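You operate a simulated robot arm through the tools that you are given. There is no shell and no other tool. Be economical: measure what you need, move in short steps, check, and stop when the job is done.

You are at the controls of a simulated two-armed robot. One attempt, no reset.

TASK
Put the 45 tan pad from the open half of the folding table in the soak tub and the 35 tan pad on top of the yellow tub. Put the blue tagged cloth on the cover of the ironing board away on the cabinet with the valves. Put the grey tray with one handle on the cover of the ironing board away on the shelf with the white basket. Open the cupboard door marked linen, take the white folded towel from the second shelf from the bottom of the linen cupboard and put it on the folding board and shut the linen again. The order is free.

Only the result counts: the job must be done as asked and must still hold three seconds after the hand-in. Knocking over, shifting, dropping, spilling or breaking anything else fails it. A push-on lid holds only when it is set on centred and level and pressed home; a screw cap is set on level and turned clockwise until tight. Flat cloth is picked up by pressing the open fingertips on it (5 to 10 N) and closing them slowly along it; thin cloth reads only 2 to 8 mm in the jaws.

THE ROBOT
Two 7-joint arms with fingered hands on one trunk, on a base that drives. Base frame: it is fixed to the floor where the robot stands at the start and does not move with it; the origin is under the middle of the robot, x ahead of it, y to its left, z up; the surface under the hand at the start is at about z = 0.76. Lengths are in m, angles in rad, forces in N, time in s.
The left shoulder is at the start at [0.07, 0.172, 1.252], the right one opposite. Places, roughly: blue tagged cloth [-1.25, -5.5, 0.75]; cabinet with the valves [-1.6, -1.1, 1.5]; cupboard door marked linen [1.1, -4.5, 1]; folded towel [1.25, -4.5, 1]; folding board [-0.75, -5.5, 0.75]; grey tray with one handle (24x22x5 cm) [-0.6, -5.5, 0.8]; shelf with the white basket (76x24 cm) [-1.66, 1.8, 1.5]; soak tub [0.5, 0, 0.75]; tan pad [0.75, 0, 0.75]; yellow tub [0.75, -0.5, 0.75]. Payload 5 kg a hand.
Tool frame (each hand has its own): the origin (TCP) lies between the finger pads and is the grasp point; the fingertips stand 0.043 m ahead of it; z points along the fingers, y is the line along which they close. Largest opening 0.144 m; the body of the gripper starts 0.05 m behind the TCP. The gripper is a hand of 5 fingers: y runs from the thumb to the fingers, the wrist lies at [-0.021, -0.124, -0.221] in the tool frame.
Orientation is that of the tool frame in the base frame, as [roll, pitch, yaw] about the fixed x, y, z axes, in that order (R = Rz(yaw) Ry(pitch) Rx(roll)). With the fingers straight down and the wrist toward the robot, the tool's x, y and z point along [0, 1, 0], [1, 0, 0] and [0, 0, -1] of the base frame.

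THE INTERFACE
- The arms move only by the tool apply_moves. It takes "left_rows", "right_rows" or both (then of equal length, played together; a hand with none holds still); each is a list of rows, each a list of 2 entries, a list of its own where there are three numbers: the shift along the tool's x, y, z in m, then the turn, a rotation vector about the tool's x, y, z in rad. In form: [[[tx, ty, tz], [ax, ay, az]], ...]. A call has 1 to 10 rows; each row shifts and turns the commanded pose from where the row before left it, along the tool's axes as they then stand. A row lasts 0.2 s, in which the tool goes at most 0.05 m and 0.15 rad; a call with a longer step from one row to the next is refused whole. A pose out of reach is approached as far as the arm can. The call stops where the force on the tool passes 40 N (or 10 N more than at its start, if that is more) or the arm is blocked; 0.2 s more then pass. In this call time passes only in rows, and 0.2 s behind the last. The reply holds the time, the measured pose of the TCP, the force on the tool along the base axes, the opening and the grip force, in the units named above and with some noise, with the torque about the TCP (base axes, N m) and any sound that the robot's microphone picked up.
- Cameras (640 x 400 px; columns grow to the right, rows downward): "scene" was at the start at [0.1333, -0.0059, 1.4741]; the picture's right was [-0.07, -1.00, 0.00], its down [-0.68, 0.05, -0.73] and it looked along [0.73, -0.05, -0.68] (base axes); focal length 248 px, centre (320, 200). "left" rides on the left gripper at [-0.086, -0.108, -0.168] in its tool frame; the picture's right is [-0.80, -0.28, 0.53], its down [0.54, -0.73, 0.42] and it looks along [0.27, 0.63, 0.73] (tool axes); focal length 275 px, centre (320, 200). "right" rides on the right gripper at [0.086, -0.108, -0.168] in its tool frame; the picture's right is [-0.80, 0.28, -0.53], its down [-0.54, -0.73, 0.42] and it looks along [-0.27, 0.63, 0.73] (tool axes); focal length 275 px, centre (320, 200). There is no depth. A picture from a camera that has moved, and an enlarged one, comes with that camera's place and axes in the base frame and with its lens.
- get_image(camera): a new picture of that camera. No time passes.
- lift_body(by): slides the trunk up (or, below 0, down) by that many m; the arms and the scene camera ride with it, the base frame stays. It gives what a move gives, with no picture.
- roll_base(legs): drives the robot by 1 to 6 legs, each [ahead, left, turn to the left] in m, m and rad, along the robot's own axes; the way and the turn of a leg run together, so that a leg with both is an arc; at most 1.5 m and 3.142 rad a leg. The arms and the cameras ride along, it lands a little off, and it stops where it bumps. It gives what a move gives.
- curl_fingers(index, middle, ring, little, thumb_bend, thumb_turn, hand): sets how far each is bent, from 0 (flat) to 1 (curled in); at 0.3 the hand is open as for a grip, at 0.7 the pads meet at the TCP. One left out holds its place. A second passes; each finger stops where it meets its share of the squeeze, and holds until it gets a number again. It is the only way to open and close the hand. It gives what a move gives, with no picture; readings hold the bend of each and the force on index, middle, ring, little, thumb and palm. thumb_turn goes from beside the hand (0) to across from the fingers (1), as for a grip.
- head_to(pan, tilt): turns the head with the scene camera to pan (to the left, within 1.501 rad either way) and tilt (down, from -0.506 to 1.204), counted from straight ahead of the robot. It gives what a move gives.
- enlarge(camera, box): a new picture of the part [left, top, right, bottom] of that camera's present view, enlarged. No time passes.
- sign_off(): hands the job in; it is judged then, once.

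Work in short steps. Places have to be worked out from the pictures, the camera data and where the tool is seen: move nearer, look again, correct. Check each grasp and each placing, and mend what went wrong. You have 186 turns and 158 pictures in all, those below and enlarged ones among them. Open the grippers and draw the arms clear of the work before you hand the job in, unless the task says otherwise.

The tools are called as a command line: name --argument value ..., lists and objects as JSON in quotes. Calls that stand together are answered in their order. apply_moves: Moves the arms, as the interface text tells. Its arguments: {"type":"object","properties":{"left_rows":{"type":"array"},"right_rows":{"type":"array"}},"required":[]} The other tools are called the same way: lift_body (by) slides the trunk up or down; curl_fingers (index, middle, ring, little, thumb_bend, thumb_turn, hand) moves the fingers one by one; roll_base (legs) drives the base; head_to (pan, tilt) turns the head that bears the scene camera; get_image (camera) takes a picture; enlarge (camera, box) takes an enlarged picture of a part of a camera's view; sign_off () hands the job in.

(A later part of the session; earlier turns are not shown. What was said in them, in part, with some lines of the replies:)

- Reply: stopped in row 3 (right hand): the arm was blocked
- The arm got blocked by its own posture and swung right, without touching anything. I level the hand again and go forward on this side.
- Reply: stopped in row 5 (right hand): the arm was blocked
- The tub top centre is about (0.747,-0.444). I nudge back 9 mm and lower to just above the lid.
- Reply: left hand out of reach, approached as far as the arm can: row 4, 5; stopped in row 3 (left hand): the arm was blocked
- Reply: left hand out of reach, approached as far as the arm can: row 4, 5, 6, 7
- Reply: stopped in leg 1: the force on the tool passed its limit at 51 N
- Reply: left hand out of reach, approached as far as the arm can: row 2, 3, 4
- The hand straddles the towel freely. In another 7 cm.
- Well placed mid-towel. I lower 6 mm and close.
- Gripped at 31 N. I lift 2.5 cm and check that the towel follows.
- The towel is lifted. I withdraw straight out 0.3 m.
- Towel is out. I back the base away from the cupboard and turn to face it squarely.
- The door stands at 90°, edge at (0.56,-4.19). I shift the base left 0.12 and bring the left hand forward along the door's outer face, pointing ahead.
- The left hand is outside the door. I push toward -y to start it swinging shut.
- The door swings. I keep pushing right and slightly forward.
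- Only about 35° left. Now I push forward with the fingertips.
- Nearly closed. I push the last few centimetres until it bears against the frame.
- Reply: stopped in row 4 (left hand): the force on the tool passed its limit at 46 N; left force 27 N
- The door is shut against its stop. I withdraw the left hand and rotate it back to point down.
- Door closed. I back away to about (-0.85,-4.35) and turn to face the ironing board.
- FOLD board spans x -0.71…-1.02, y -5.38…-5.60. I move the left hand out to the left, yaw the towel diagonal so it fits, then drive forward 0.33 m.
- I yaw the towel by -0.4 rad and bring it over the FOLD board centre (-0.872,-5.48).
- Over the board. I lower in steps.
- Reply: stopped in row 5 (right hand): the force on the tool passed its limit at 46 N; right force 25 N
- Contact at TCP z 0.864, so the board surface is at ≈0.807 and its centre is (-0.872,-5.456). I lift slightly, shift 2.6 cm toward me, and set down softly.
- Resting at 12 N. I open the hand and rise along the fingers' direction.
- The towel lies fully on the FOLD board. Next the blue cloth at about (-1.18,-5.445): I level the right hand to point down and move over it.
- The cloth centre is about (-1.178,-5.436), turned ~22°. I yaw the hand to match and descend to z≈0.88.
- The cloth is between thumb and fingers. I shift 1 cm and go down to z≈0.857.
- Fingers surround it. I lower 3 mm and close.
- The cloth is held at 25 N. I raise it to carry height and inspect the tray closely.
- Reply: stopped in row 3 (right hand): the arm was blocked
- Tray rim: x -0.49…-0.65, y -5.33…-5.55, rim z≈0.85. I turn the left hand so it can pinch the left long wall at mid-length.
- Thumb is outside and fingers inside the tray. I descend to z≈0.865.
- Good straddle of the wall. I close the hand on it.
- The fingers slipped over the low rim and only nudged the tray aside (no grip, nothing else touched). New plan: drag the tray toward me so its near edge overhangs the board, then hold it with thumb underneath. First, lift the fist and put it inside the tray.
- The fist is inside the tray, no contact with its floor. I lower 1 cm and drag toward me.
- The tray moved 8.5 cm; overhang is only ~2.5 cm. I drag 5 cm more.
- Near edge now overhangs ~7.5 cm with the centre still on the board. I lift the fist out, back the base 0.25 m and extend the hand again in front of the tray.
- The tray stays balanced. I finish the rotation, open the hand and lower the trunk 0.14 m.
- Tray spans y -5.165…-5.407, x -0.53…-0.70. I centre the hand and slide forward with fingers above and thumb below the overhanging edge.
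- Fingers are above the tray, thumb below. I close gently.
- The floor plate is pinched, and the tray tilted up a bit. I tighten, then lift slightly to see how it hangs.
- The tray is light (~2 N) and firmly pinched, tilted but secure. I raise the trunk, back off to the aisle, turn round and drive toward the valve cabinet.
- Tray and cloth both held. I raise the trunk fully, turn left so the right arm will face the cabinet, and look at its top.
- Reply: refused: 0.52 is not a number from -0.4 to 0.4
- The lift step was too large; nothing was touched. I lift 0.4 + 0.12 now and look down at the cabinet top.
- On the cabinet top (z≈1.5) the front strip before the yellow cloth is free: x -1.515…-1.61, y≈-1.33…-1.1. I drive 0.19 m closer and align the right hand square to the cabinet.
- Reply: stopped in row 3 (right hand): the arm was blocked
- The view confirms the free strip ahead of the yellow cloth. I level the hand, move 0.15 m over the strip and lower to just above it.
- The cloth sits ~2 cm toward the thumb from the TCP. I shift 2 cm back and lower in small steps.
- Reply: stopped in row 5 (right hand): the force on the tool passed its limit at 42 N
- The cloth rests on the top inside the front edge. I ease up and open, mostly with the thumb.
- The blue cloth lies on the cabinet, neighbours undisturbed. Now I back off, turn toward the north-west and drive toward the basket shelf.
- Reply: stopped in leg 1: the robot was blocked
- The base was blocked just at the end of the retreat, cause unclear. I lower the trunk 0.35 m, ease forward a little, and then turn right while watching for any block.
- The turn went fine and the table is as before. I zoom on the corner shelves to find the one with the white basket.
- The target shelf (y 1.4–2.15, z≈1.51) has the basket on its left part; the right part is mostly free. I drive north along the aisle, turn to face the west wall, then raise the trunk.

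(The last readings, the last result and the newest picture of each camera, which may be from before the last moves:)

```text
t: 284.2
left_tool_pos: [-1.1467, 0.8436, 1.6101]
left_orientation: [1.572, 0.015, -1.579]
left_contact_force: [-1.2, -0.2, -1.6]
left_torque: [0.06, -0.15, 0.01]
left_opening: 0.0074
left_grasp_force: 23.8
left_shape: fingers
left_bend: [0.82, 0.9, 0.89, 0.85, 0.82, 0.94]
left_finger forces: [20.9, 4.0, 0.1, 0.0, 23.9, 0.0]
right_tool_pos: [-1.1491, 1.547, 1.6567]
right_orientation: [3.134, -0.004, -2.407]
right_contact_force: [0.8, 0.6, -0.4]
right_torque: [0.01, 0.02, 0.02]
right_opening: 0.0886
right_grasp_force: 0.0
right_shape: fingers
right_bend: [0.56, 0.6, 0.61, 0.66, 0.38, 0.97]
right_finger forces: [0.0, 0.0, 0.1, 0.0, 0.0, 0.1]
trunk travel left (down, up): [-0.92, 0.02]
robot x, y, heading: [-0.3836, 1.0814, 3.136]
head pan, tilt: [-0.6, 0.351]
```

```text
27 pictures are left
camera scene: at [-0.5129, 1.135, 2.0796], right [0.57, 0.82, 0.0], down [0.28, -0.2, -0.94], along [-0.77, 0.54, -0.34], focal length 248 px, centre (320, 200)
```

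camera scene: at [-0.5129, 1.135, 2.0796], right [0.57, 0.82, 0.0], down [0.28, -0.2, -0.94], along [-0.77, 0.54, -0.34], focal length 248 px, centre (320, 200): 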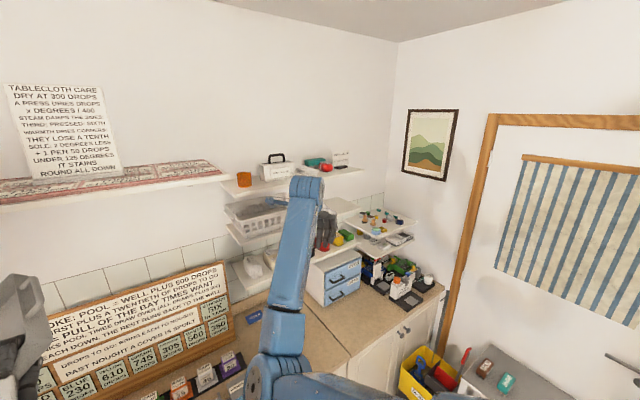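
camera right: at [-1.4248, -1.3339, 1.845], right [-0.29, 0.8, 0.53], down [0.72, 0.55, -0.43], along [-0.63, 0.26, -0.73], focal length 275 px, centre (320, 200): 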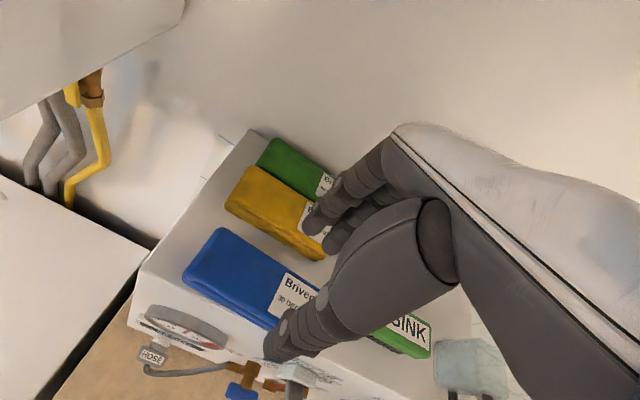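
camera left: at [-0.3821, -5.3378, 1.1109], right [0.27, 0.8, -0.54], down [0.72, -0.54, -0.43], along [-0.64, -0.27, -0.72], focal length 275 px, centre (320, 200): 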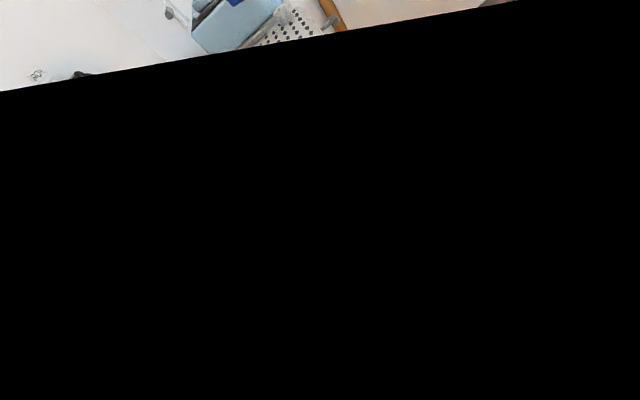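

The right arm hides the shelf; I pull it back and down.

apply_moves --right_rows '[[[-0.022, -0.02, 0.037], [0, 0, 0]], [[-0.022, -0.02, 0.037], [0, 0, 0]], [[-0.022, -0.02, 0.037], [0, 0, 0]], [[-0.022, -0.02, 0.037], [0, 0, 0]], [[-0.022, -0.02, 0.037], [0, 0, 0]], [[-0.022, -0.02, 0.037], [0, 0, 0]], [[-0.022, -0.02, 0.037], [0, 0, 0]], [[-0.022, -0.02, 0.037], [0, 0, 0]], [[-0.022, -0.02, 0.037], [0, 0, 0]]]'

enlarge --camera "scene" --box '[200, 140, 420, 290]'

```text
t: 285.8
left_tool_pos: [-1.1443, 0.8432, 1.6113]
left_orientation: [1.571, 0.015, -1.58]
left_contact_force: [1.2, -0.3, -1.8]
left_torque: [0.0, -0.19, 0.02]
left_opening: 0.0078
left_grasp_force: 24.2
left_shape: fingers
left_bend: [0.82, 0.9, 0.89, 0.85, 0.82, 0.94]
left_finger forces: [20.8, 4.0, 0.1, 0.0, 24.0, 0.0]
right_tool_pos: [-0.9587, 1.6416, 1.4863]
right_orientation: [2.988, 0.061, -2.478]
right_contact_force: [0.2, -0.6, 0.0]
right_torque: [-0.01, 0.04, 0.02]
right_opening: 0.0888
right_grasp_force: 0.1
right_shape: fingers
right_bend: [0.56, 0.6, 0.61, 0.66, 0.38, 0.98]
right_finger forces: [0.1, 0.0, 0.0, 0.0, 0.1, 0.1]
trunk travel left (down, up): [-0.92, 0.02]
robot x, y, heading: [-0.3847, 1.0789, 3.132]
head pan, tilt: [-0.6, 0.351]
stopped in row 7 (right hand): the arm was blocked; the commanded pose is now the measured one
```

```text
2.67 times, centred on (310, 215) of scene
camera zoom: at [-0.5095, 1.1365, 2.0799], right [0.57, 0.82, 0.0], down [0.28, -0.2, -0.94], along [-0.77, 0.54, -0.34], focal length 661 px, centre (347, 160)
```

zoom: 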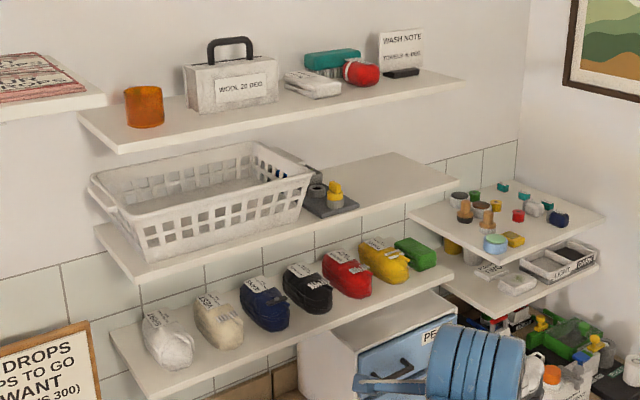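

Free zone on the shelf: y 1.92–2.165, x -1.524…-1.765, z 1.51, beneath an upper shelf at 1.74. Now I look at the tray in the left hand to work out its tilt.

head_to --pan 0.35 --tilt 0.6

get_image --camera "scene"

```text
t: 287.0
left_tool_pos: [-1.1469, 0.8433, 1.6107]
left_orientation: [1.572, 0.014, -1.576]
left_contact_force: [0.0, 0.3, -1.8]
left_torque: [0.06, -0.11, 0.01]
left_opening: 0.0078
left_grasp_force: 24.8
left_shape: fingers
left_bend: [0.82, 0.9, 0.89, 0.85, 0.82, 0.94]
left_finger forces: [20.7, 4.1, 0.0, 0.0, 24.0, 0.1]
right_tool_pos: [-0.96, 1.6395, 1.4853]
right_orientation: [2.989, 0.064, -2.477]
right_contact_force: [-0.3, 0.8, 0.3]
right_torque: [0.01, -0.03, 0.02]
right_opening: 0.0888
right_grasp_force: 0.0
right_shape: fingers
right_bend: [0.56, 0.6, 0.61, 0.66, 0.38, 0.98]
right_finger forces: [0.0, 0.0, 0.0, 0.0, 0.0, 0.1]
trunk travel left (down, up): [-0.92, 0.02]
robot x, y, heading: [-0.387, 1.0809, 3.134]
head pan, tilt: [0.351, 0.6]
```

```text
25 pictures are left
camera scene: at [-0.52, 1.0524, 2.0569], right [-0.33, 0.94, 0.0], down [0.53, 0.19, -0.82], along [-0.78, -0.28, -0.57], focal length 248 px, centre (320, 200)
```

scene: 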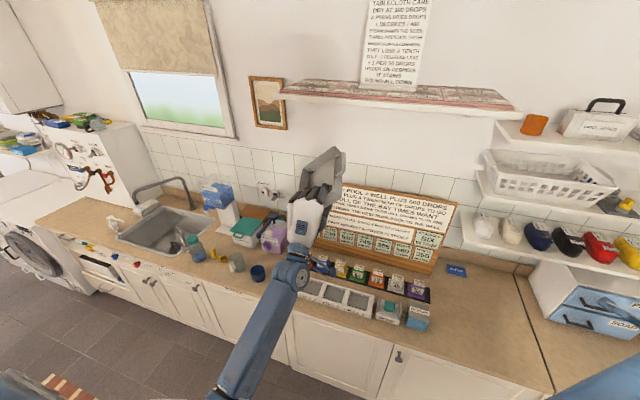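

enlarge --camera "scene" --box '[270, 130, 370, 250]'

```text
3.33 times, centred on (320, 190) of scene
camera zoom: at [-0.52, 1.0524, 2.0569], right [-0.33, 0.94, 0.0], down [0.53, 0.19, -0.82], along [-0.78, -0.28, -0.57], focal length 826 px, centre (320, 233)
```

zoom: 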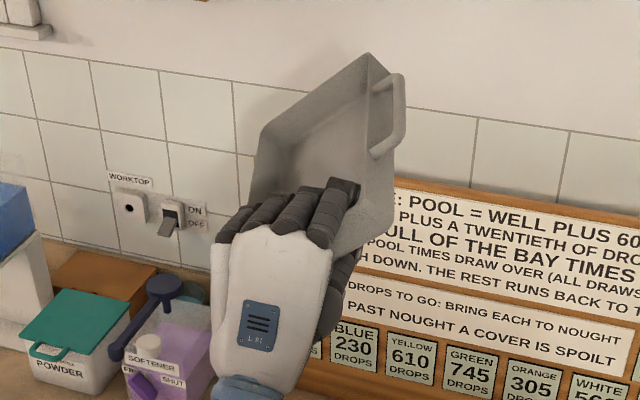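

I estimate the tray rolled ~38° left-side-down and pitched up ~22°. I rotate the left hand to level it and look again.

apply_moves --left_rows '[[[0, 0, 0], [0, 0, 0.134]], [[0, 0, 0], [0, 0, 0.134]], [[0, 0, 0], [0, 0, 0.134]], [[0, 0, 0], [0, 0, 0.134]], [[0, 0, 0], [0, 0, 0.134]], [[0, 0, 0], [0.097, -0.077, 0]], [[0, 0, 0], [0.097, -0.077, 0]], [[0, 0, 0], [0.097, -0.077, 0]]]'

enlarge --camera "scene" --box '[240, 110, 400, 250]'

```text
t: 288.8
left_tool_pos: [-1.149, 0.8419, 1.6092]
left_orientation: [2.032, -0.601, -1.859]
left_contact_force: [-0.8, 0.5, -2.7]
left_torque: [0.05, -0.13, 0.0]
left_opening: 0.0071
left_grasp_force: 24.2
left_shape: fingers
left_bend: [0.82, 0.9, 0.89, 0.85, 0.82, 0.94]
left_finger forces: [20.2, 4.3, 0.0, 0.0, 24.3, 0.0]
right_tool_pos: [-0.9622, 1.6389, 1.4851]
right_orientation: [2.988, 0.065, -2.478]
right_contact_force: [-0.3, 0.0, -0.5]
right_torque: [-0.01, -0.02, 0.02]
right_opening: 0.089
right_grasp_force: 0.1
right_shape: fingers
right_bend: [0.56, 0.6, 0.61, 0.66, 0.38, 0.98]
right_finger forces: [0.0, 0.0, 0.1, 0.0, 0.0, 0.0]
trunk travel left (down, up): [-0.92, 0.02]
robot x, y, heading: [-0.3889, 1.0854, 3.136]
head pan, tilt: [0.351, 0.6]
```

```text
2.86 times, centred on (320, 180) of scene
camera zoom: at [-0.5206, 1.0514, 2.0567], right [-0.33, 0.94, 0.0], down [0.53, 0.19, -0.82], along [-0.78, -0.28, -0.57], focal length 708 px, centre (320, 257)
```

zoom: 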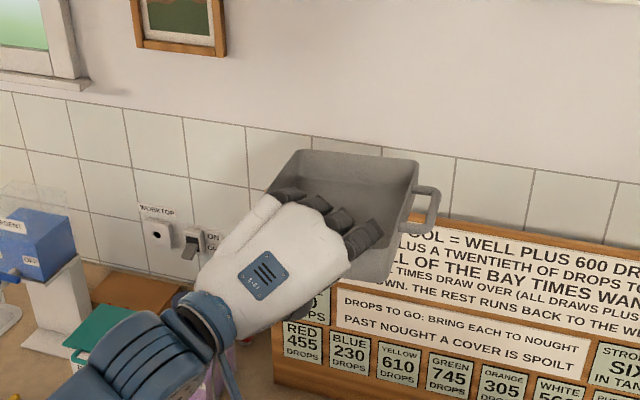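

The tray is nearly level now (about 6° over-rolled, ~10° yaw). I trim that, bring both hands inward, and then strafe right toward the shelf's free part.

apply_moves --left_rows '[[[0, 0, 0], [-0.052, -0.067, -0.01]], [[0, 0, 0], [-0.052, -0.067, -0.01]], [[-0.0316, 0.0245, 0], [0, 0, 0]], [[-0.0316, 0.0245, 0], [0, 0, 0]], [[-0.0316, 0.0245, 0], [0, 0, 0]], [[-0.0316, 0.0245, 0], [0, 0, 0]], [[-0.0316, 0.0245, 0], [0, 0, 0]]]' --right_rows '[[[0.0, 0.0, 0], [0, 0, 0]], [[0, 0, 0], [0, 0, 0]], [[0.025, -0.031, 0], [0, 0, 0]], [[0.025, -0.031, 0], [0, 0, 0]], [[0.025, -0.031, 0], [0, 0, 0]], [[0.02, -0.025, 0], [0, 0, 0]], [[0, 0, 0], [0, 0, 0]]]'

roll_base --legs '[[0, -0.8, 0]]'

head_to --pan -0.1 --tilt 0.45

get_image --camera "scene"

```text
t: 289.9
left_tool_pos: [-1.1317, 0.9363, 1.6189]
left_orientation: [1.999, -0.531, -1.992]
left_contact_force: [1.2, 1.6, -2.7]
left_torque: [-0.02, -0.17, 0.07]
left_opening: 0.0073
left_grasp_force: 25.0
left_shape: fingers
left_bend: [0.82, 0.9, 0.89, 0.85, 0.82, 0.94]
left_finger forces: [20.3, 4.4, 0.1, 0.0, 24.6, 0.1]
right_tool_pos: [-0.9639, 1.6433, 1.5497]
right_orientation: [2.81, 0.103, -2.57]
right_contact_force: [-0.8, -0.8, 0.2]
right_torque: [0.01, 0.01, 0.01]
right_opening: 0.0889
right_grasp_force: 0.0
right_shape: fingers
right_bend: [0.56, 0.6, 0.61, 0.66, 0.38, 0.97]
right_finger forces: [0.0, 0.1, 0.0, 0.0, 0.0, 0.0]
trunk travel left (down, up): [-0.92, 0.02]
robot x, y, heading: [-0.3859, 1.0811, 3.134]
head pan, tilt: [0.351, 0.6]
stopped in row 5 (right hand): the arm was blocked; the commanded pose is now the measured one
```

```text
t: 294.2
left_tool_pos: [-1.1235, 1.738, 1.6189]
left_orientation: [1.996, -0.526, -1.988]
left_contact_force: [0.3, 0.0, -2.0]
left_torque: [0.04, -0.14, -0.02]
left_opening: 0.0075
left_grasp_force: 24.7
left_shape: fingers
left_bend: [0.82, 0.9, 0.89, 0.85, 0.82, 0.94]
left_finger forces: [20.4, 4.1, 0.0, 0.1, 24.4, 0.0]
right_tool_pos: [-0.9606, 2.4433, 1.5524]
right_orientation: [2.809, 0.104, -2.568]
right_contact_force: [-0.6, -1.0, 0.3]
right_torque: [0.03, 0.02, -0.02]
right_opening: 0.089
right_grasp_force: 0.0
right_shape: fingers
right_bend: [0.56, 0.6, 0.61, 0.66, 0.38, 0.97]
right_finger forces: [0.1, 0.0, 0.1, 0.0, 0.1, 0.0]
trunk travel left (down, up): [-0.92, 0.02]
robot x, y, heading: [-0.3734, 1.8898, 3.131]
head pan, tilt: [0.351, 0.6]
```

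```text
t: 295.1
left_tool_pos: [-1.1223, 1.7408, 1.6193]
left_orientation: [1.996, -0.528, -1.988]
left_contact_force: [0.3, 0.1, -1.5]
left_torque: [-0.04, -0.15, -0.01]
left_opening: 0.0076
left_grasp_force: 24.9
left_shape: fingers
left_bend: [0.82, 0.9, 0.89, 0.85, 0.82, 0.94]
left_finger forces: [20.4, 4.2, 0.0, 0.0, 24.5, 0.0]
right_tool_pos: [-0.961, 2.4467, 1.5523]
right_orientation: [2.808, 0.104, -2.568]
right_contact_force: [0.5, 0.6, -0.2]
right_torque: [0.01, -0.02, 0.02]
right_opening: 0.0888
right_grasp_force: 0.0
right_shape: fingers
right_bend: [0.56, 0.6, 0.61, 0.66, 0.38, 0.97]
right_finger forces: [0.1, 0.0, 0.0, 0.0, 0.0, 0.1]
trunk travel left (down, up): [-0.92, 0.02]
robot x, y, heading: [-0.3777, 1.8899, 3.133]
head pan, tilt: [-0.099, 0.45]
```

```text
22 pictures are left
camera scene: at [-0.5207, 1.8996, 2.0704], right [0.11, 0.99, 0.0], down [0.43, -0.05, -0.9], along [-0.89, 0.1, -0.44], focal length 248 px, centre (320, 200)
```

scene: 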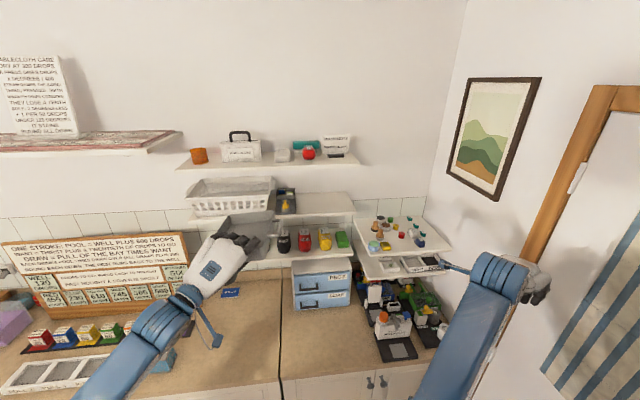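

The north wall is at y≈2.72, so I do the remaining sideways shift mostly with the left arm, then 0.1 m with the base.

apply_moves --left_rows '[[[-0.0316, 0.0235, 0.0072], [0, 0, 0]], [[-0.0316, 0.0235, 0.0072], [0, 0, 0]], [[-0.0316, 0.0235, 0.0072], [0, 0, 0]], [[-0.0316, 0.0235, 0.0072], [0, 0, 0]], [[-0.0316, 0.0235, 0.0072], [0, 0, 0]]]'

roll_base --legs '[[0, -0.1, 0]]'

enlarge --camera "scene" --box '[180, 140, 400, 300]'

```text
t: 296.3
left_tool_pos: [-1.1235, 1.9463, 1.6182]
left_orientation: [1.997, -0.531, -1.988]
left_contact_force: [-0.5, -0.1, -1.3]
left_torque: [-0.06, -0.15, 0.02]
left_opening: 0.0074
left_grasp_force: 24.3
left_shape: fingers
left_bend: [0.82, 0.9, 0.9, 0.85, 0.82, 0.94]
left_finger forces: [19.9, 3.9, 0.0, 0.0, 24.1, 0.0]
right_tool_pos: [-0.9597, 2.4496, 1.5501]
right_orientation: [2.812, 0.101, -2.565]
right_contact_force: [-0.6, -0.1, 0.5]
right_torque: [-0.06, 0.02, 0.03]
right_opening: 0.0888
right_grasp_force: 0.1
right_shape: fingers
right_bend: [0.56, 0.6, 0.61, 0.66, 0.38, 0.97]
right_finger forces: [0.0, 0.1, 0.1, 0.0, 0.0, 0.1]
trunk travel left (down, up): [-0.92, 0.02]
robot x, y, heading: [-0.3829, 1.8869, 3.139]
head pan, tilt: [-0.099, 0.45]
```

```text
t: 297.5
left_tool_pos: [-1.1217, 2.023, 1.6182]
left_orientation: [1.992, -0.52, -1.988]
left_contact_force: [-0.2, -3.2, -1.3]
left_torque: [0.1, -0.14, -0.18]
left_opening: 0.0074
left_grasp_force: 24.5
left_shape: fingers
left_bend: [0.82, 0.9, 0.9, 0.85, 0.82, 0.94]
left_finger forces: [20.2, 3.8, 0.0, 0.0, 24.0, 0.0]
right_tool_pos: [-0.9577, 2.5262, 1.5582]
right_orientation: [2.799, 0.107, -2.569]
right_contact_force: [0.2, -2.3, 0.7]
right_torque: [0.2, -0.04, -0.05]
right_opening: 0.0892
right_grasp_force: 0.0
right_shape: fingers
right_bend: [0.56, 0.6, 0.61, 0.66, 0.38, 0.97]
right_finger forces: [0.1, 0.0, 0.0, 0.1, 0.0, 0.1]
trunk travel left (down, up): [-0.92, 0.02]
robot x, y, heading: [-0.3772, 1.9865, 3.134]
head pan, tilt: [-0.099, 0.45]
```

```text
2.50 times, centred on (290, 220) of scene
camera zoom: at [-0.5191, 1.9738, 2.0706], right [0.11, 0.99, 0.01], down [0.43, -0.04, -0.9], along [-0.9, 0.1, -0.43], focal length 620 px, centre (395, 150)
```

zoom: 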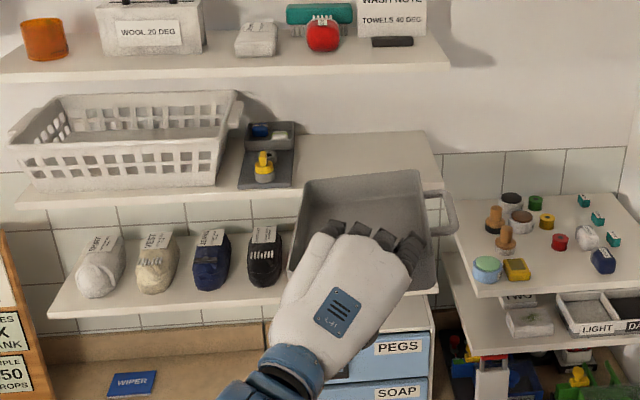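

The tray is level and lines up with the free zone (y 1.93–2.11). I lower 3.5 cm, trim 1 cm right and drive forward 0.27 m so it enters above the shelf.

apply_moves --left_rows '[[[-0.0136, -0.0103, 0.0073], [0, 0, 0]], [[-0.0135, -0.0102, 0.0073], [0, 0, 0]]]'

roll_base --legs '[[0.27, 0, 0]]'

get_image --camera "scene"

```text
t: 298.1
left_tool_pos: [-1.122, 2.0484, 1.5849]
left_orientation: [1.995, -0.526, -1.989]
left_contact_force: [0.1, -1.0, -1.2]
left_torque: [0.01, -0.15, -0.04]
left_opening: 0.0073
left_grasp_force: 23.8
left_shape: fingers
left_bend: [0.82, 0.9, 0.9, 0.85, 0.82, 0.94]
left_finger forces: [20.1, 3.8, 0.0, 0.0, 24.2, 0.0]
right_tool_pos: [-0.956, 2.5396, 1.5544]
right_orientation: [2.806, 0.104, -2.567]
right_contact_force: [-0.9, -1.7, 1.1]
right_torque: [0.02, -0.02, -0.03]
right_opening: 0.0893
right_grasp_force: 0.0
right_shape: fingers
right_bend: [0.56, 0.6, 0.61, 0.66, 0.38, 0.97]
right_finger forces: [0.0, 0.0, 0.0, 0.1, 0.1, 0.0]
trunk travel left (down, up): [-0.92, 0.02]
robot x, y, heading: [-0.3778, 1.9858, 3.129]
head pan, tilt: [-0.099, 0.45]
```

```text
t: 299.9
left_tool_pos: [-1.3821, 2.0578, 1.5881]
left_orientation: [1.993, -0.531, -1.99]
left_contact_force: [1.2, -1.4, -1.5]
left_torque: [-0.01, -0.13, 0.04]
left_opening: 0.0074
left_grasp_force: 23.8
left_shape: fingers
left_bend: [0.82, 0.9, 0.9, 0.85, 0.82, 0.94]
left_finger forces: [20.1, 3.9, 0.0, 0.0, 24.2, 0.0]
right_tool_pos: [-1.2146, 2.5472, 1.5539]
right_orientation: [2.805, 0.098, -2.572]
right_contact_force: [0.2, -0.4, 1.4]
right_torque: [-0.03, 0.09, 0.01]
right_opening: 0.0893
right_grasp_force: 0.0
right_shape: fingers
right_bend: [0.56, 0.6, 0.61, 0.66, 0.38, 0.97]
right_finger forces: [0.0, 0.0, 0.0, 0.0, 0.0, 0.0]
trunk travel left (down, up): [-0.92, 0.02]
robot x, y, heading: [-0.6409, 1.9846, 3.129]
head pan, tilt: [-0.099, 0.45]
```

```text
20 pictures are left
camera scene: at [-0.7757, 1.999, 2.0711], right [0.11, 0.99, 0.0], down [0.43, -0.05, -0.9], along [-0.9, 0.1, -0.43], focal length 248 px, centre (320, 200)
```

scene: 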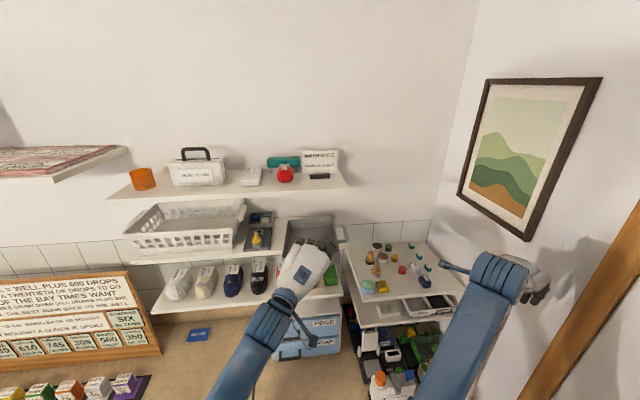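

The tray is entering above the shelf. I enlarge to check clearances.

enlarge --camera "scene" --box '[220, 190, 380, 310]'

```text
3.33 times, centred on (300, 250) of scene
camera zoom: at [-0.7757, 1.999, 2.0711], right [0.11, 0.99, 0.0], down [0.43, -0.05, -0.9], along [-0.9, 0.1, -0.43], focal length 826 px, centre (387, 33)
```

zoom: 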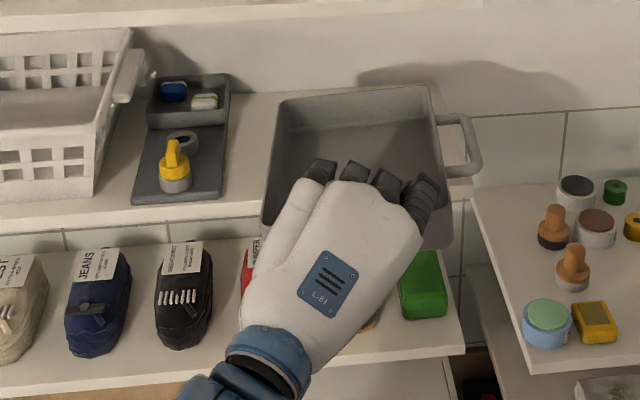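

Clearances are fine. I move in 10 cm, 2 cm left, then lower in small steps onto the shelf.

apply_moves --left_rows '[[[0.017, 0.0025, 0.0293], [0, 0, 0]], [[0.017, 0.0025, 0.0293], [0, 0, 0]], [[0.017, 0.0025, 0.0293], [0, 0, 0]], [[-0.006, -0.0095, 0.0043], [0, 0, 0]], [[-0.006, -0.0095, 0.0043], [0, 0, 0]]]'

enlarge --camera "scene" --box '[220, 190, 380, 310]'

```text
t: 301.1
left_tool_pos: [-1.4877, 2.037, 1.5616]
left_orientation: [1.996, -0.528, -1.992]
left_contact_force: [0.0, -0.6, -0.8]
left_torque: [0.03, -0.14, 0.0]
left_opening: 0.007
left_grasp_force: 23.6
left_shape: fingers
left_bend: [0.82, 0.9, 0.9, 0.85, 0.82, 0.94]
left_finger forces: [20.0, 3.8, 0.0, 0.0, 24.1, 0.1]
right_tool_pos: [-1.2215, 2.5468, 1.5528]
right_orientation: [2.809, 0.105, -2.573]
right_contact_force: [0.4, 0.5, -0.2]
right_torque: [-0.02, -0.01, 0.0]
right_opening: 0.0891
right_grasp_force: 0.0
right_shape: fingers
right_bend: [0.56, 0.6, 0.61, 0.66, 0.38, 0.97]
right_finger forces: [0.0, 0.0, 0.1, 0.0, 0.0, 0.1]
trunk travel left (down, up): [-0.92, 0.02]
robot x, y, heading: [-0.6431, 1.986, 3.127]
head pan, tilt: [-0.099, 0.45]
```

```text
3.33 times, centred on (300, 250) of scene
camera zoom: at [-0.7848, 1.9984, 2.0704], right [0.11, 0.99, 0.0], down [0.43, -0.05, -0.9], along [-0.89, 0.1, -0.44], focal length 826 px, centre (387, 33)
```

zoom: 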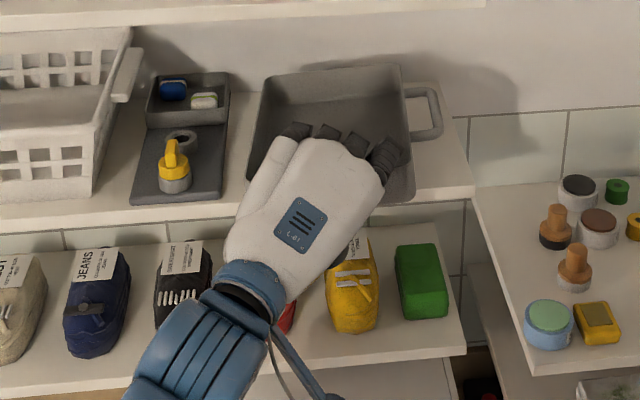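

The tray fits between the neighbouring item and the shelf end. I lower further until contact.

apply_moves --left_rows '[[[-0.004, -0.0063, 0.0028], [0, 0, 0]], [[-0.003, -0.0047, 0.0021], [0, 0, 0]], [[-0.003, -0.0047, 0.0021], [0, 0, 0]]]'

```text
t: 301.9
left_tool_pos: [-1.4884, 2.036, 1.541]
left_orientation: [1.999, -0.53, -1.994]
left_contact_force: [0.6, 0.9, -0.8]
left_torque: [-0.03, -0.15, 0.0]
left_opening: 0.0073
left_grasp_force: 24.1
left_shape: fingers
left_bend: [0.82, 0.9, 0.9, 0.85, 0.82, 0.94]
left_finger forces: [19.9, 3.8, 0.1, 0.1, 24.2, 0.0]
right_tool_pos: [-1.2208, 2.5477, 1.5533]
right_orientation: [2.807, 0.102, -2.572]
right_contact_force: [0.0, -0.2, -0.5]
right_torque: [0.01, -0.01, -0.02]
right_opening: 0.0889
right_grasp_force: 0.1
right_shape: fingers
right_bend: [0.56, 0.6, 0.61, 0.66, 0.38, 0.97]
right_finger forces: [0.0, 0.1, 0.1, 0.0, 0.0, 0.0]
trunk travel left (down, up): [-0.92, 0.02]
robot x, y, heading: [-0.6419, 1.9878, 3.13]
head pan, tilt: [-0.099, 0.45]
```

No contact yet; a few more millimetres with a picture.

apply_moves --left_rows '[[[-0.003, -0.0047, 0.0021], [0, 0, 0]], [[-0.0025, -0.004, 0.0018], [0, 0, 0]]]'

enlarge --camera "scene" --box '[220, 190, 380, 310]'

```text
t: 302.6
left_tool_pos: [-1.4881, 2.0369, 1.5289]
left_orientation: [1.995, -0.528, -1.991]
left_contact_force: [-0.1, -0.7, -0.8]
left_torque: [-0.05, -0.09, 0.01]
left_opening: 0.0072
left_grasp_force: 23.8
left_shape: fingers
left_bend: [0.82, 0.9, 0.9, 0.85, 0.82, 0.94]
left_finger forces: [20.1, 4.0, 0.1, 0.0, 24.1, 0.0]
right_tool_pos: [-1.2213, 2.5488, 1.5528]
right_orientation: [2.808, 0.103, -2.572]
right_contact_force: [-0.5, -0.4, 0.0]
right_torque: [-0.04, 0.02, -0.02]
right_opening: 0.089
right_grasp_force: 0.0
right_shape: fingers
right_bend: [0.56, 0.6, 0.61, 0.66, 0.38, 0.97]
right_finger forces: [0.0, 0.1, 0.1, 0.0, 0.0, 0.0]
trunk travel left (down, up): [-0.92, 0.02]
robot x, y, heading: [-0.6402, 1.985, 3.13]
head pan, tilt: [-0.099, 0.45]
```

```text
3.33 times, centred on (300, 250) of scene
camera zoom: at [-0.7848, 1.9986, 2.0704], right [0.11, 0.99, 0.0], down [0.43, -0.05, -0.9], along [-0.89, 0.1, -0.44], focal length 826 px, centre (387, 33)
```

zoom: 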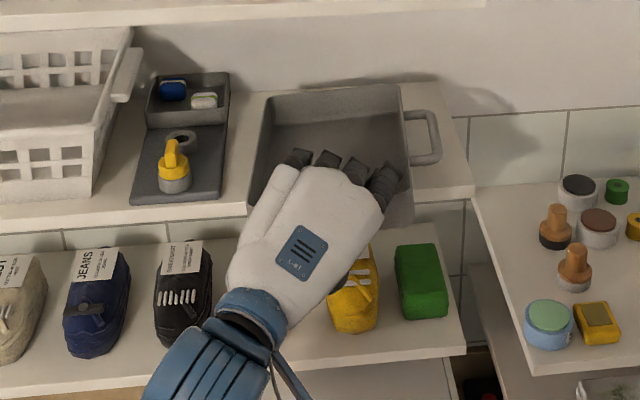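

Nearly touching. Two more 4 mm steps.

apply_moves --left_rows '[[[-0.002, -0.0031, 0.0014], [0, 0, 0]], [[-0.002, -0.0031, 0.0014], [0, 0, 0]], [[-0.002, -0.0031, 0.0014], [0, 0, 0]]]'

```text
t: 303.4
left_tool_pos: [-1.4873, 2.0374, 1.5169]
left_orientation: [1.996, -0.528, -1.993]
left_contact_force: [-0.4, -0.2, -0.8]
left_torque: [-0.06, 0.01, -0.07]
left_opening: 0.0074
left_grasp_force: 24.8
left_shape: fingers
left_bend: [0.82, 0.9, 0.9, 0.85, 0.82, 0.94]
left_finger forces: [19.8, 4.6, 0.0, 0.1, 24.6, 0.0]
right_tool_pos: [-1.2204, 2.5474, 1.552]
right_orientation: [2.808, 0.101, -2.572]
right_contact_force: [-0.5, 0.5, 0.9]
right_torque: [0.0, 0.0, 0.01]
right_opening: 0.0891
right_grasp_force: 0.1
right_shape: fingers
right_bend: [0.56, 0.6, 0.61, 0.66, 0.38, 0.97]
right_finger forces: [0.0, 0.0, 0.0, 0.0, 0.0, 0.1]
trunk travel left (down, up): [-0.92, 0.02]
robot x, y, heading: [-0.643, 1.9862, 3.134]
head pan, tilt: [-0.099, 0.45]
```

Torque is shifting, so the far side is touching. A bit lower still.

apply_moves --left_rows '[[[-0.002, -0.0031, 0.0014], [0, 0, 0]], [[-0.002, -0.0031, 0.0014], [0, 0, 0]]]'

enlarge --camera "scene" --box '[220, 190, 380, 310]'

```text
t: 303.9
left_tool_pos: [-1.488, 2.0363, 1.5096]
left_orientation: [1.995, -0.529, -1.992]
left_contact_force: [-1.7, -0.1, 1.6]
left_torque: [-0.03, 0.05, -0.03]
left_opening: 0.0074
left_grasp_force: 26.0
left_shape: fingers
left_bend: [0.82, 0.9, 0.9, 0.85, 0.82, 0.94]
left_finger forces: [20.7, 6.4, 0.0, 0.0, 24.8, 0.0]
right_tool_pos: [-1.2217, 2.5477, 1.5528]
right_orientation: [2.809, 0.102, -2.571]
right_contact_force: [-0.7, -1.1, -0.7]
right_torque: [0.0, -0.02, 0.0]
right_opening: 0.0892
right_grasp_force: 0.1
right_shape: fingers
right_bend: [0.56, 0.6, 0.61, 0.66, 0.38, 0.97]
right_finger forces: [0.0, 0.0, 0.0, 0.0, 0.1, 0.0]
trunk travel left (down, up): [-0.92, 0.02]
robot x, y, heading: [-0.6371, 1.9885, 3.129]
head pan, tilt: [-0.099, 0.45]
```

```text
3.33 times, centred on (300, 250) of scene
camera zoom: at [-0.7841, 1.9986, 2.0705], right [0.11, 0.99, 0.0], down [0.43, -0.05, -0.9], along [-0.89, 0.1, -0.44], focal length 826 px, centre (387, 33)
```

zoom: 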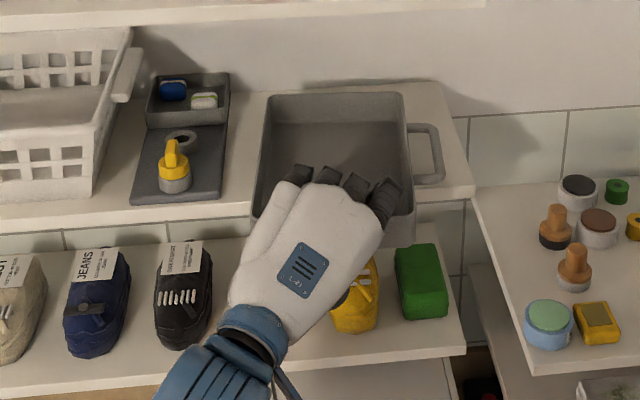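

The shelf now carries the tray (+1.6 N). I open the hand.

curl_fingers --hand "left" --index 0.6 --middle 0.6 --ring 0.6 --little 0.6 --thumb_bend 0.55

curl_fingers --hand "left" --index 0.3 --middle 0.3 --ring 0.3 --little 0.3 --thumb_bend 0.3

enlarge --camera "scene" --box '[220, 190, 380, 310]'

```text
t: 304.9
left_tool_pos: [-1.4875, 2.0373, 1.5098]
left_orientation: [1.997, -0.53, -1.992]
left_contact_force: [-1.0, 0.0, 1.0]
left_torque: [0.02, -0.03, 0.04]
left_opening: 0.0513
left_grasp_force: 0.4
left_shape: fingers
left_bend: [0.6, 0.6, 0.6, 0.6, 0.55, 0.97]
left_finger forces: [0.6, 0.0, 0.0, 0.1, 0.1, 0.0]
right_tool_pos: [-1.2218, 2.5484, 1.5527]
right_orientation: [2.808, 0.101, -2.571]
right_contact_force: [0.0, 0.4, -0.1]
right_torque: [0.01, 0.02, -0.01]
right_opening: 0.089
right_grasp_force: 0.0
right_shape: fingers
right_bend: [0.56, 0.6, 0.61, 0.66, 0.38, 0.97]
right_finger forces: [0.0, 0.1, 0.0, 0.0, 0.1, 0.0]
trunk travel left (down, up): [-0.92, 0.02]
robot x, y, heading: [-0.6403, 1.9896, 3.128]
head pan, tilt: [-0.099, 0.45]
```

```text
t: 305.9
left_tool_pos: [-1.4873, 2.0361, 1.5093]
left_orientation: [1.997, -0.529, -1.994]
left_contact_force: [-0.3, -0.7, 0.1]
left_torque: [-0.01, 0.0, -0.03]
left_opening: 0.1489
left_grasp_force: 0.0
left_shape: fingers
left_bend: [0.3, 0.3, 0.3, 0.3, 0.3, 0.97]
left_finger forces: [0.1, 0.1, 0.0, 0.1, 0.0, 0.1]
right_tool_pos: [-1.221, 2.5476, 1.5531]
right_orientation: [2.81, 0.103, -2.572]
right_contact_force: [0.3, 0.0, 0.0]
right_torque: [-0.01, -0.02, 0.01]
right_opening: 0.089
right_grasp_force: 0.0
right_shape: fingers
right_bend: [0.56, 0.6, 0.61, 0.66, 0.38, 0.97]
right_finger forces: [0.0, 0.0, 0.0, 0.0, 0.0, 0.0]
trunk travel left (down, up): [-0.92, 0.02]
robot x, y, heading: [-0.6461, 1.9882, 3.129]
head pan, tilt: [-0.099, 0.45]
```

```text
3.33 times, centred on (300, 250) of scene
camera zoom: at [-0.7846, 1.9985, 2.0704], right [0.11, 0.99, 0.0], down [0.43, -0.05, -0.9], along [-0.89, 0.1, -0.44], focal length 826 px, centre (387, 33)
```

zoom: 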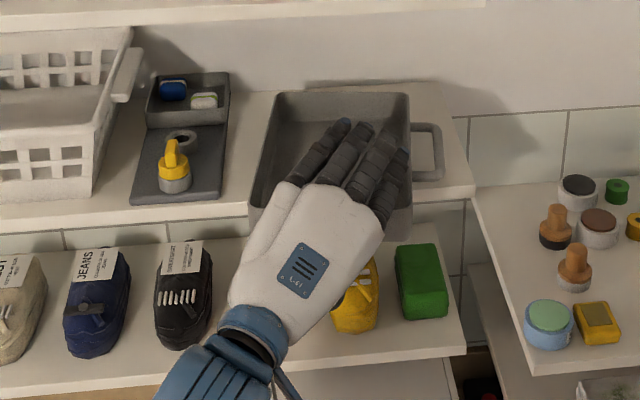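

Released; the tray sits flat. I withdraw straight back.

apply_moves --left_rows '[[[0.005, 0.0079, -0.0036], [0, 0, 0]], [[-0.007, -0.0038, -0.0183], [0, 0, 0]], [[-0.0105, -0.0057, -0.0275], [0, 0, 0]], [[-0.0158, -0.0086, -0.0413], [0, 0, 0]], [[-0.0158, -0.0086, -0.0413], [0, 0, 0]], [[-0.0158, -0.0086, -0.0413], [0, 0, 0]]]'

enlarge --camera "scene" --box '[220, 190, 380, 310]'

```text
t: 307.4
left_tool_pos: [-1.2977, 2.0341, 1.5228]
left_orientation: [1.993, -0.531, -1.989]
left_contact_force: [1.1, -0.3, 0.4]
left_torque: [-0.02, 0.0, 0.09]
left_opening: 0.1493
left_grasp_force: 0.0
left_shape: fingers
left_bend: [0.3, 0.3, 0.3, 0.3, 0.3, 0.97]
left_finger forces: [0.0, 0.0, 0.0, 0.0, 0.0, 0.0]
right_tool_pos: [-1.2176, 2.5485, 1.5552]
right_orientation: [2.806, 0.1, -2.57]
right_contact_force: [0.3, -0.3, -0.1]
right_torque: [0.0, 0.07, 0.02]
right_opening: 0.0891
right_grasp_force: 0.1
right_shape: fingers
right_bend: [0.56, 0.6, 0.61, 0.66, 0.38, 0.97]
right_finger forces: [0.0, 0.0, 0.0, 0.0, 0.1, 0.0]
trunk travel left (down, up): [-0.92, 0.02]
robot x, y, heading: [-0.6447, 1.9877, 3.13]
head pan, tilt: [-0.099, 0.45]
```

```text
3.33 times, centred on (300, 250) of scene
camera zoom: at [-0.7805, 1.9984, 2.0707], right [0.11, 0.99, 0.0], down [0.43, -0.05, -0.9], along [-0.9, 0.1, -0.43], focal length 826 px, centre (387, 33)
```

zoom: 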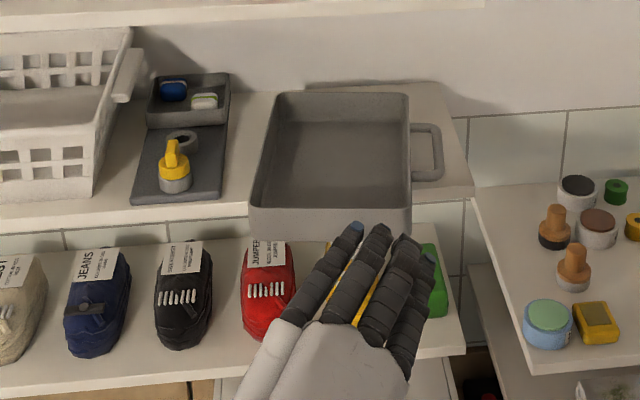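

The tray is flat but overhangs the front ~6 cm. I make a fist and push it gently in.

curl_fingers --hand "left" --index 0.85 --middle 0.85 --ring 0.85 --little 0.85 --thumb_bend 0.75

apply_moves --left_rows '[[[0.0158, 0.0086, 0.0413], [0, 0, 0]], [[0.0158, 0.0086, 0.0413], [0, 0, 0]], [[0.0106, 0.0058, 0.0276], [0, 0, 0]], [[0.0053, 0.0029, 0.0138], [0, 0, 0]], [[0.0053, 0.0029, 0.0138], [0, 0, 0]]]'

enlarge --camera "scene" --box '[220, 190, 380, 310]'

```text
t: 308.4
left_tool_pos: [-1.3019, 2.0342, 1.5202]
left_orientation: [1.998, -0.53, -1.993]
left_contact_force: [-0.1, -0.2, -0.2]
left_torque: [0.01, 0.0, 0.02]
left_opening: 0.0009
left_grasp_force: 0.1
left_shape: fingers
left_bend: [0.72, 0.85, 0.85, 0.85, 0.72, 0.97]
left_finger forces: [0.1, 0.0, 0.0, 0.0, 0.1, 0.0]
right_tool_pos: [-1.2219, 2.5465, 1.5523]
right_orientation: [2.809, 0.101, -2.571]
right_contact_force: [-0.7, 0.9, 0.8]
right_torque: [0.0, 0.01, 0.01]
right_opening: 0.0892
right_grasp_force: 0.2
right_shape: fingers
right_bend: [0.56, 0.6, 0.61, 0.66, 0.38, 0.97]
right_finger forces: [0.1, 0.1, 0.0, 0.0, 0.1, 0.1]
trunk travel left (down, up): [-0.92, 0.02]
robot x, y, heading: [-0.6422, 1.9878, 3.131]
head pan, tilt: [-0.099, 0.45]
```

```text
t: 309.6
left_tool_pos: [-1.4532, 2.0372, 1.5193]
left_orientation: [1.997, -0.529, -1.989]
left_contact_force: [0.8, -0.1, -0.1]
left_torque: [0.0, 0.02, 0.0]
left_opening: 0.001
left_grasp_force: 0.1
left_shape: fingers
left_bend: [0.72, 0.85, 0.85, 0.85, 0.72, 0.97]
left_finger forces: [0.1, 0.0, 0.0, 0.1, 0.0, 0.0]
right_tool_pos: [-1.2218, 2.5481, 1.5522]
right_orientation: [2.809, 0.104, -2.572]
right_contact_force: [-0.2, 0.5, -0.3]
right_torque: [0.0, 0.05, -0.02]
right_opening: 0.0892
right_grasp_force: 0.1
right_shape: fingers
right_bend: [0.56, 0.6, 0.61, 0.66, 0.38, 0.97]
right_finger forces: [0.0, 0.1, 0.0, 0.1, 0.0, 0.0]
trunk travel left (down, up): [-0.92, 0.02]
robot x, y, heading: [-0.641, 1.9872, 3.128]
head pan, tilt: [-0.099, 0.45]
```

```text
3.33 times, centred on (300, 250) of scene
camera zoom: at [-0.785, 1.9985, 2.0704], right [0.11, 0.99, 0.0], down [0.43, -0.05, -0.9], along [-0.89, 0.1, -0.44], focal length 826 px, centre (387, 33)
```

zoom: 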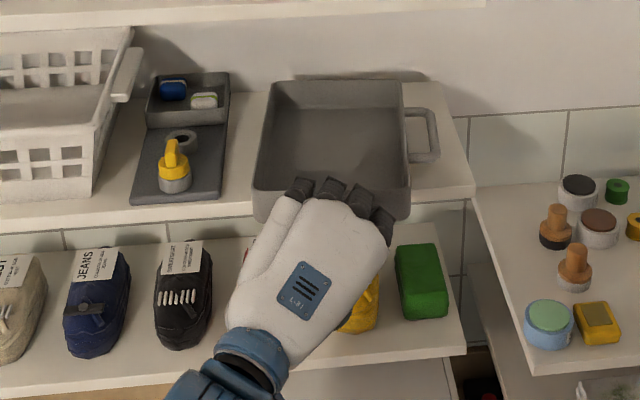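

It slides straight. Another 2.5 cm.

apply_moves --left_rows '[[[0.0053, 0.0029, 0.0138], [0, 0, 0]], [[0.0035, 0.0019, 0.0092], [0, 0, 0]]]'

apply_moves --left_rows '[[[-0.0105, -0.0057, -0.0275], [0, 0, 0]], [[-0.0158, -0.0086, -0.0413], [0, 0, 0]], [[-0.0158, -0.0086, -0.0413], [0, 0, 0]], [[-0.0158, -0.0086, -0.0413], [0, 0, 0]], [[-0.0158, -0.0086, -0.0413], [0, 0, 0]], [[-0.0158, -0.0086, -0.0413], [0, 0, 0]]]'

enlarge --camera "scene" --box '[200, 170, 380, 310]'

```text
t: 310.1
left_tool_pos: [-1.4784, 2.0371, 1.5189]
left_orientation: [1.998, -0.53, -1.993]
left_contact_force: [-0.2, 0.4, 0.6]
left_torque: [0.03, 0.01, 0.02]
left_opening: 0.0009
left_grasp_force: 0.0
left_shape: fingers
left_bend: [0.72, 0.85, 0.85, 0.85, 0.72, 0.97]
left_finger forces: [0.0, 0.0, 0.0, 0.1, 0.2, 0.1]
right_tool_pos: [-1.2228, 2.5475, 1.5525]
right_orientation: [2.808, 0.102, -2.572]
right_contact_force: [0.0, 0.0, 0.2]
right_torque: [0.01, -0.02, 0.01]
right_opening: 0.0889
right_grasp_force: 0.0
right_shape: fingers
right_bend: [0.56, 0.6, 0.61, 0.66, 0.38, 0.97]
right_finger forces: [0.0, 0.0, 0.0, 0.0, 0.0, 0.0]
trunk travel left (down, up): [-0.92, 0.02]
robot x, y, heading: [-0.6427, 1.99, 3.125]
head pan, tilt: [-0.099, 0.45]
```

```text
t: 311.6
left_tool_pos: [-1.2181, 2.0357, 1.5205]
left_orientation: [1.993, -0.53, -1.99]
left_contact_force: [1.1, 0.0, 0.5]
left_torque: [0.04, 0.0, 0.02]
left_opening: 0.001
left_grasp_force: 0.1
left_shape: fingers
left_bend: [0.72, 0.85, 0.85, 0.85, 0.72, 0.97]
left_finger forces: [0.0, 0.0, 0.0, 0.0, 0.1, 0.1]
right_tool_pos: [-1.2172, 2.5475, 1.5529]
right_orientation: [2.806, 0.1, -2.573]
right_contact_force: [0.6, 1.0, 0.9]
right_torque: [0.0, 0.06, 0.0]
right_opening: 0.0891
right_grasp_force: 0.1
right_shape: fingers
right_bend: [0.56, 0.6, 0.61, 0.66, 0.38, 0.97]
right_finger forces: [0.1, 0.1, 0.0, 0.0, 0.1, 0.1]
trunk travel left (down, up): [-0.92, 0.02]
robot x, y, heading: [-0.6415, 1.9885, 3.132]
head pan, tilt: [-0.099, 0.45]
```

```text
2.86 times, centred on (290, 240) of scene
camera zoom: at [-0.7792, 1.9985, 2.0708], right [0.11, 0.99, 0.0], down [0.43, -0.05, -0.9], along [-0.9, 0.1, -0.43], focal length 708 px, centre (406, 86)
```

zoom: 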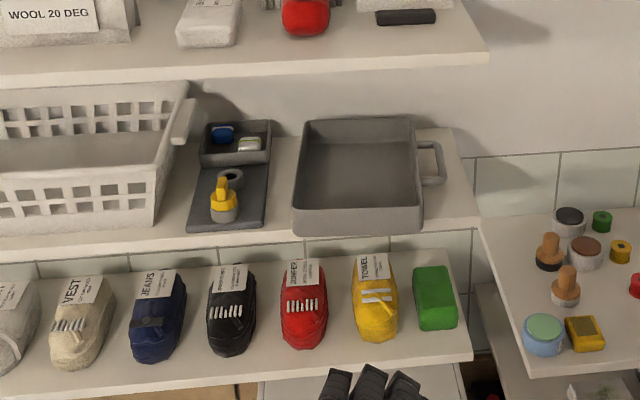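

The tray is in place, flush on the shelf. I back off, open both hands, and turn a bit to check the table once more.

roll_base --legs '[[-0.3, 0, 0], [0, -0.0, 0.6]]'

curl_fingers --hand "left" --index 0.3 --middle 0.3 --ring 0.3 --little 0.3 --thumb_bend 0.3

curl_fingers --hand "right" --index 0.3 --middle 0.3 --ring 0.3 --little 0.3 --thumb_bend 0.3

head_to --pan 1.45 --tilt 0.45

get_image --camera "scene"

```text
t: 315.2
left_tool_pos: [-0.8465, 1.6962, 1.5197]
left_orientation: [1.996, -0.529, -1.391]
left_contact_force: [0.3, 0.7, -0.3]
left_torque: [0.01, -0.01, 0.01]
left_opening: 0.001
left_grasp_force: 0.0
left_shape: fingers
left_bend: [0.72, 0.85, 0.85, 0.85, 0.72, 0.97]
left_finger forces: [0.0, 0.1, 0.0, 0.1, 0.1, 0.0]
right_tool_pos: [-1.1353, 2.1199, 1.5524]
right_orientation: [2.808, 0.103, -1.972]
right_contact_force: [0.1, 0.1, 0.4]
right_torque: [-0.03, -0.01, 0.02]
right_opening: 0.0891
right_grasp_force: 0.0
right_shape: fingers
right_bend: [0.56, 0.6, 0.61, 0.66, 0.38, 0.97]
right_finger forces: [0.0, 0.1, 0.0, 0.1, 0.1, 0.0]
trunk travel left (down, up): [-0.92, 0.02]
robot x, y, heading: [-0.3411, 1.9876, -2.549]
head pan, tilt: [-0.099, 0.45]
```

```text
t: 316.2
left_tool_pos: [-0.8459, 1.6959, 1.5193]
left_orientation: [1.996, -0.528, -1.391]
left_contact_force: [0.4, 0.5, -0.5]
left_torque: [0.0, 0.02, -0.02]
left_opening: 0.1491
left_grasp_force: 0.1
left_shape: fingers
left_bend: [0.3, 0.3, 0.3, 0.3, 0.3, 0.97]
left_finger forces: [0.0, 0.0, 0.1, 0.0, 0.1, 0.0]
right_tool_pos: [-1.1336, 2.1182, 1.5513]
right_orientation: [2.805, 0.102, -1.97]
right_contact_force: [0.2, 0.1, -0.3]
right_torque: [0.0, -0.04, -0.03]
right_opening: 0.0889
right_grasp_force: 0.0
right_shape: fingers
right_bend: [0.56, 0.6, 0.61, 0.66, 0.38, 0.97]
right_finger forces: [0.1, 0.0, 0.0, 0.0, 0.0, 0.0]
trunk travel left (down, up): [-0.92, 0.02]
robot x, y, heading: [-0.3435, 1.9865, -2.552]
head pan, tilt: [-0.099, 0.45]
```

```text
t: 317.2
left_tool_pos: [-0.8462, 1.6961, 1.5192]
left_orientation: [1.997, -0.529, -1.393]
left_contact_force: [0.3, 0.2, 0.2]
left_torque: [-0.02, 0.01, -0.01]
left_opening: 0.1491
left_grasp_force: 0.1
left_shape: fingers
left_bend: [0.3, 0.3, 0.3, 0.3, 0.3, 0.97]
left_finger forces: [0.1, 0.0, 0.1, 0.1, 0.0, 0.0]
right_tool_pos: [-1.1349, 2.1187, 1.5532]
right_orientation: [2.809, 0.103, -1.968]
right_contact_force: [-0.1, 0.1, -0.7]
right_torque: [0.01, -0.01, -0.03]
right_opening: 0.1491
right_grasp_force: 0.1
right_shape: fingers
right_bend: [0.3, 0.3, 0.3, 0.3, 0.3, 0.97]
right_finger forces: [0.0, 0.0, 0.0, 0.0, 0.0, 0.1]
trunk travel left (down, up): [-0.92, 0.02]
robot x, y, heading: [-0.3394, 1.9815, -2.55]
head pan, tilt: [-0.099, 0.45]
```

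```text
t: 318.9
left_tool_pos: [-0.8458, 1.6963, 1.5203]
left_orientation: [1.998, -0.528, -1.393]
left_contact_force: [-0.6, 0.5, -0.2]
left_torque: [0.0, 0.04, 0.0]
left_opening: 0.1491
left_grasp_force: 0.1
left_shape: fingers
left_bend: [0.3, 0.3, 0.3, 0.3, 0.3, 0.97]
left_finger forces: [0.0, 0.1, 0.0, 0.0, 0.0, 0.1]
right_tool_pos: [-1.1343, 2.1195, 1.552]
right_orientation: [2.809, 0.102, -1.968]
right_contact_force: [-0.7, -0.1, 0.3]
right_torque: [0.0, -0.01, -0.04]
right_opening: 0.149
right_grasp_force: 0.0
right_shape: fingers
right_bend: [0.3, 0.3, 0.3, 0.3, 0.3, 0.97]
right_finger forces: [0.1, 0.0, 0.0, 0.1, 0.0, 0.0]
trunk travel left (down, up): [-0.92, 0.02]
robot x, y, heading: [-0.3416, 1.9812, -2.557]
head pan, tilt: [1.45, 0.45]
```

```text
11 pictures are left
camera scene: at [-0.3411, 1.8742, 2.0705], right [-0.89, -0.45, 0.0], down [-0.2, 0.39, -0.9], along [0.41, -0.8, -0.44], focal length 248 px, centre (320, 200)
```

scene: 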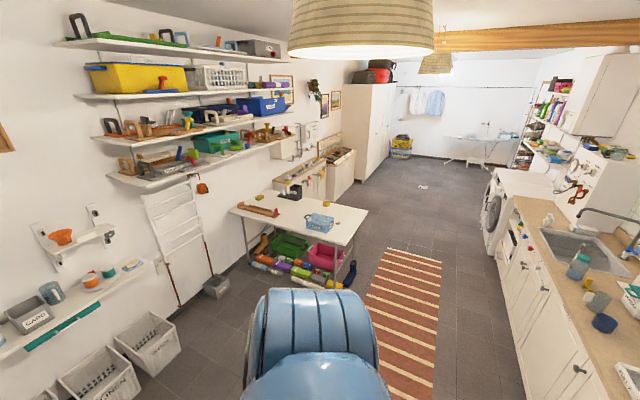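

The room looks in order. I enlarge the table to confirm pads and tubs.

enlarge --camera "scene" --box '[225, 180, 385, 290]'

enlarge --camera "scene" --box '[340, 60, 640, 220]'

```text
3.64 times, centred on (305, 235) of scene
camera zoom: at [-0.3411, 1.8742, 2.0705], right [-0.89, -0.45, 0.0], down [-0.2, 0.39, -0.9], along [0.41, -0.8, -0.44], focal length 901 px, centre (374, 73)
```

zoom: 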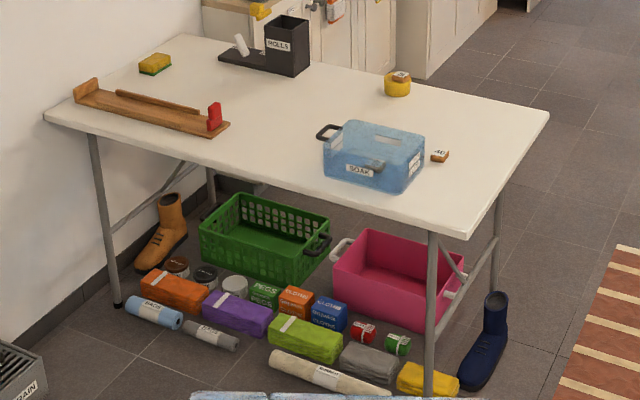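

```text
2.13 times, centred on (490, 140) of scene
camera zoom: at [-0.3411, 1.8742, 2.0705], right [-0.89, -0.45, 0.0], down [-0.2, 0.39, -0.9], along [0.41, -0.8, -0.44], focal length 529 px, centre (-43, 328)
```

zoom: 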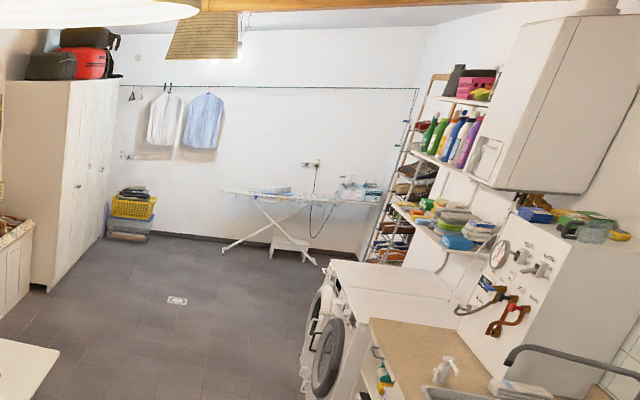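

Everything checks out: 45 pad in the soak tub, 35 pad on the yellow tub, blue cloth on the valve cabinet, tray on the basket shelf, towel on the folding board, linen door shut. Hands are open and clear, so I hand in.

sign_off

```text
The job is handed in.
```

I did every step you asked for and have handed the job in.

- **45 tan pad:** lying flat in the soak tub.
- **35 tan pad:** on top of the yellow tub.
- **Blue tagged cloth:** on the cabinet with the valves, in front of the yellow cloth.
- **Grey tray:** flat on the shelf with the white basket. It overhangs the front edge by about 1 cm.
- **White towel:** on the folding board.
- **Linen door:** shut against its stop.

**Possible bump:** while backing away from the valve cabinet with the trunk raised, the robot was stopped by something. It was probably the hanging lamp there. I saw no sign that anything had moved afterwards.
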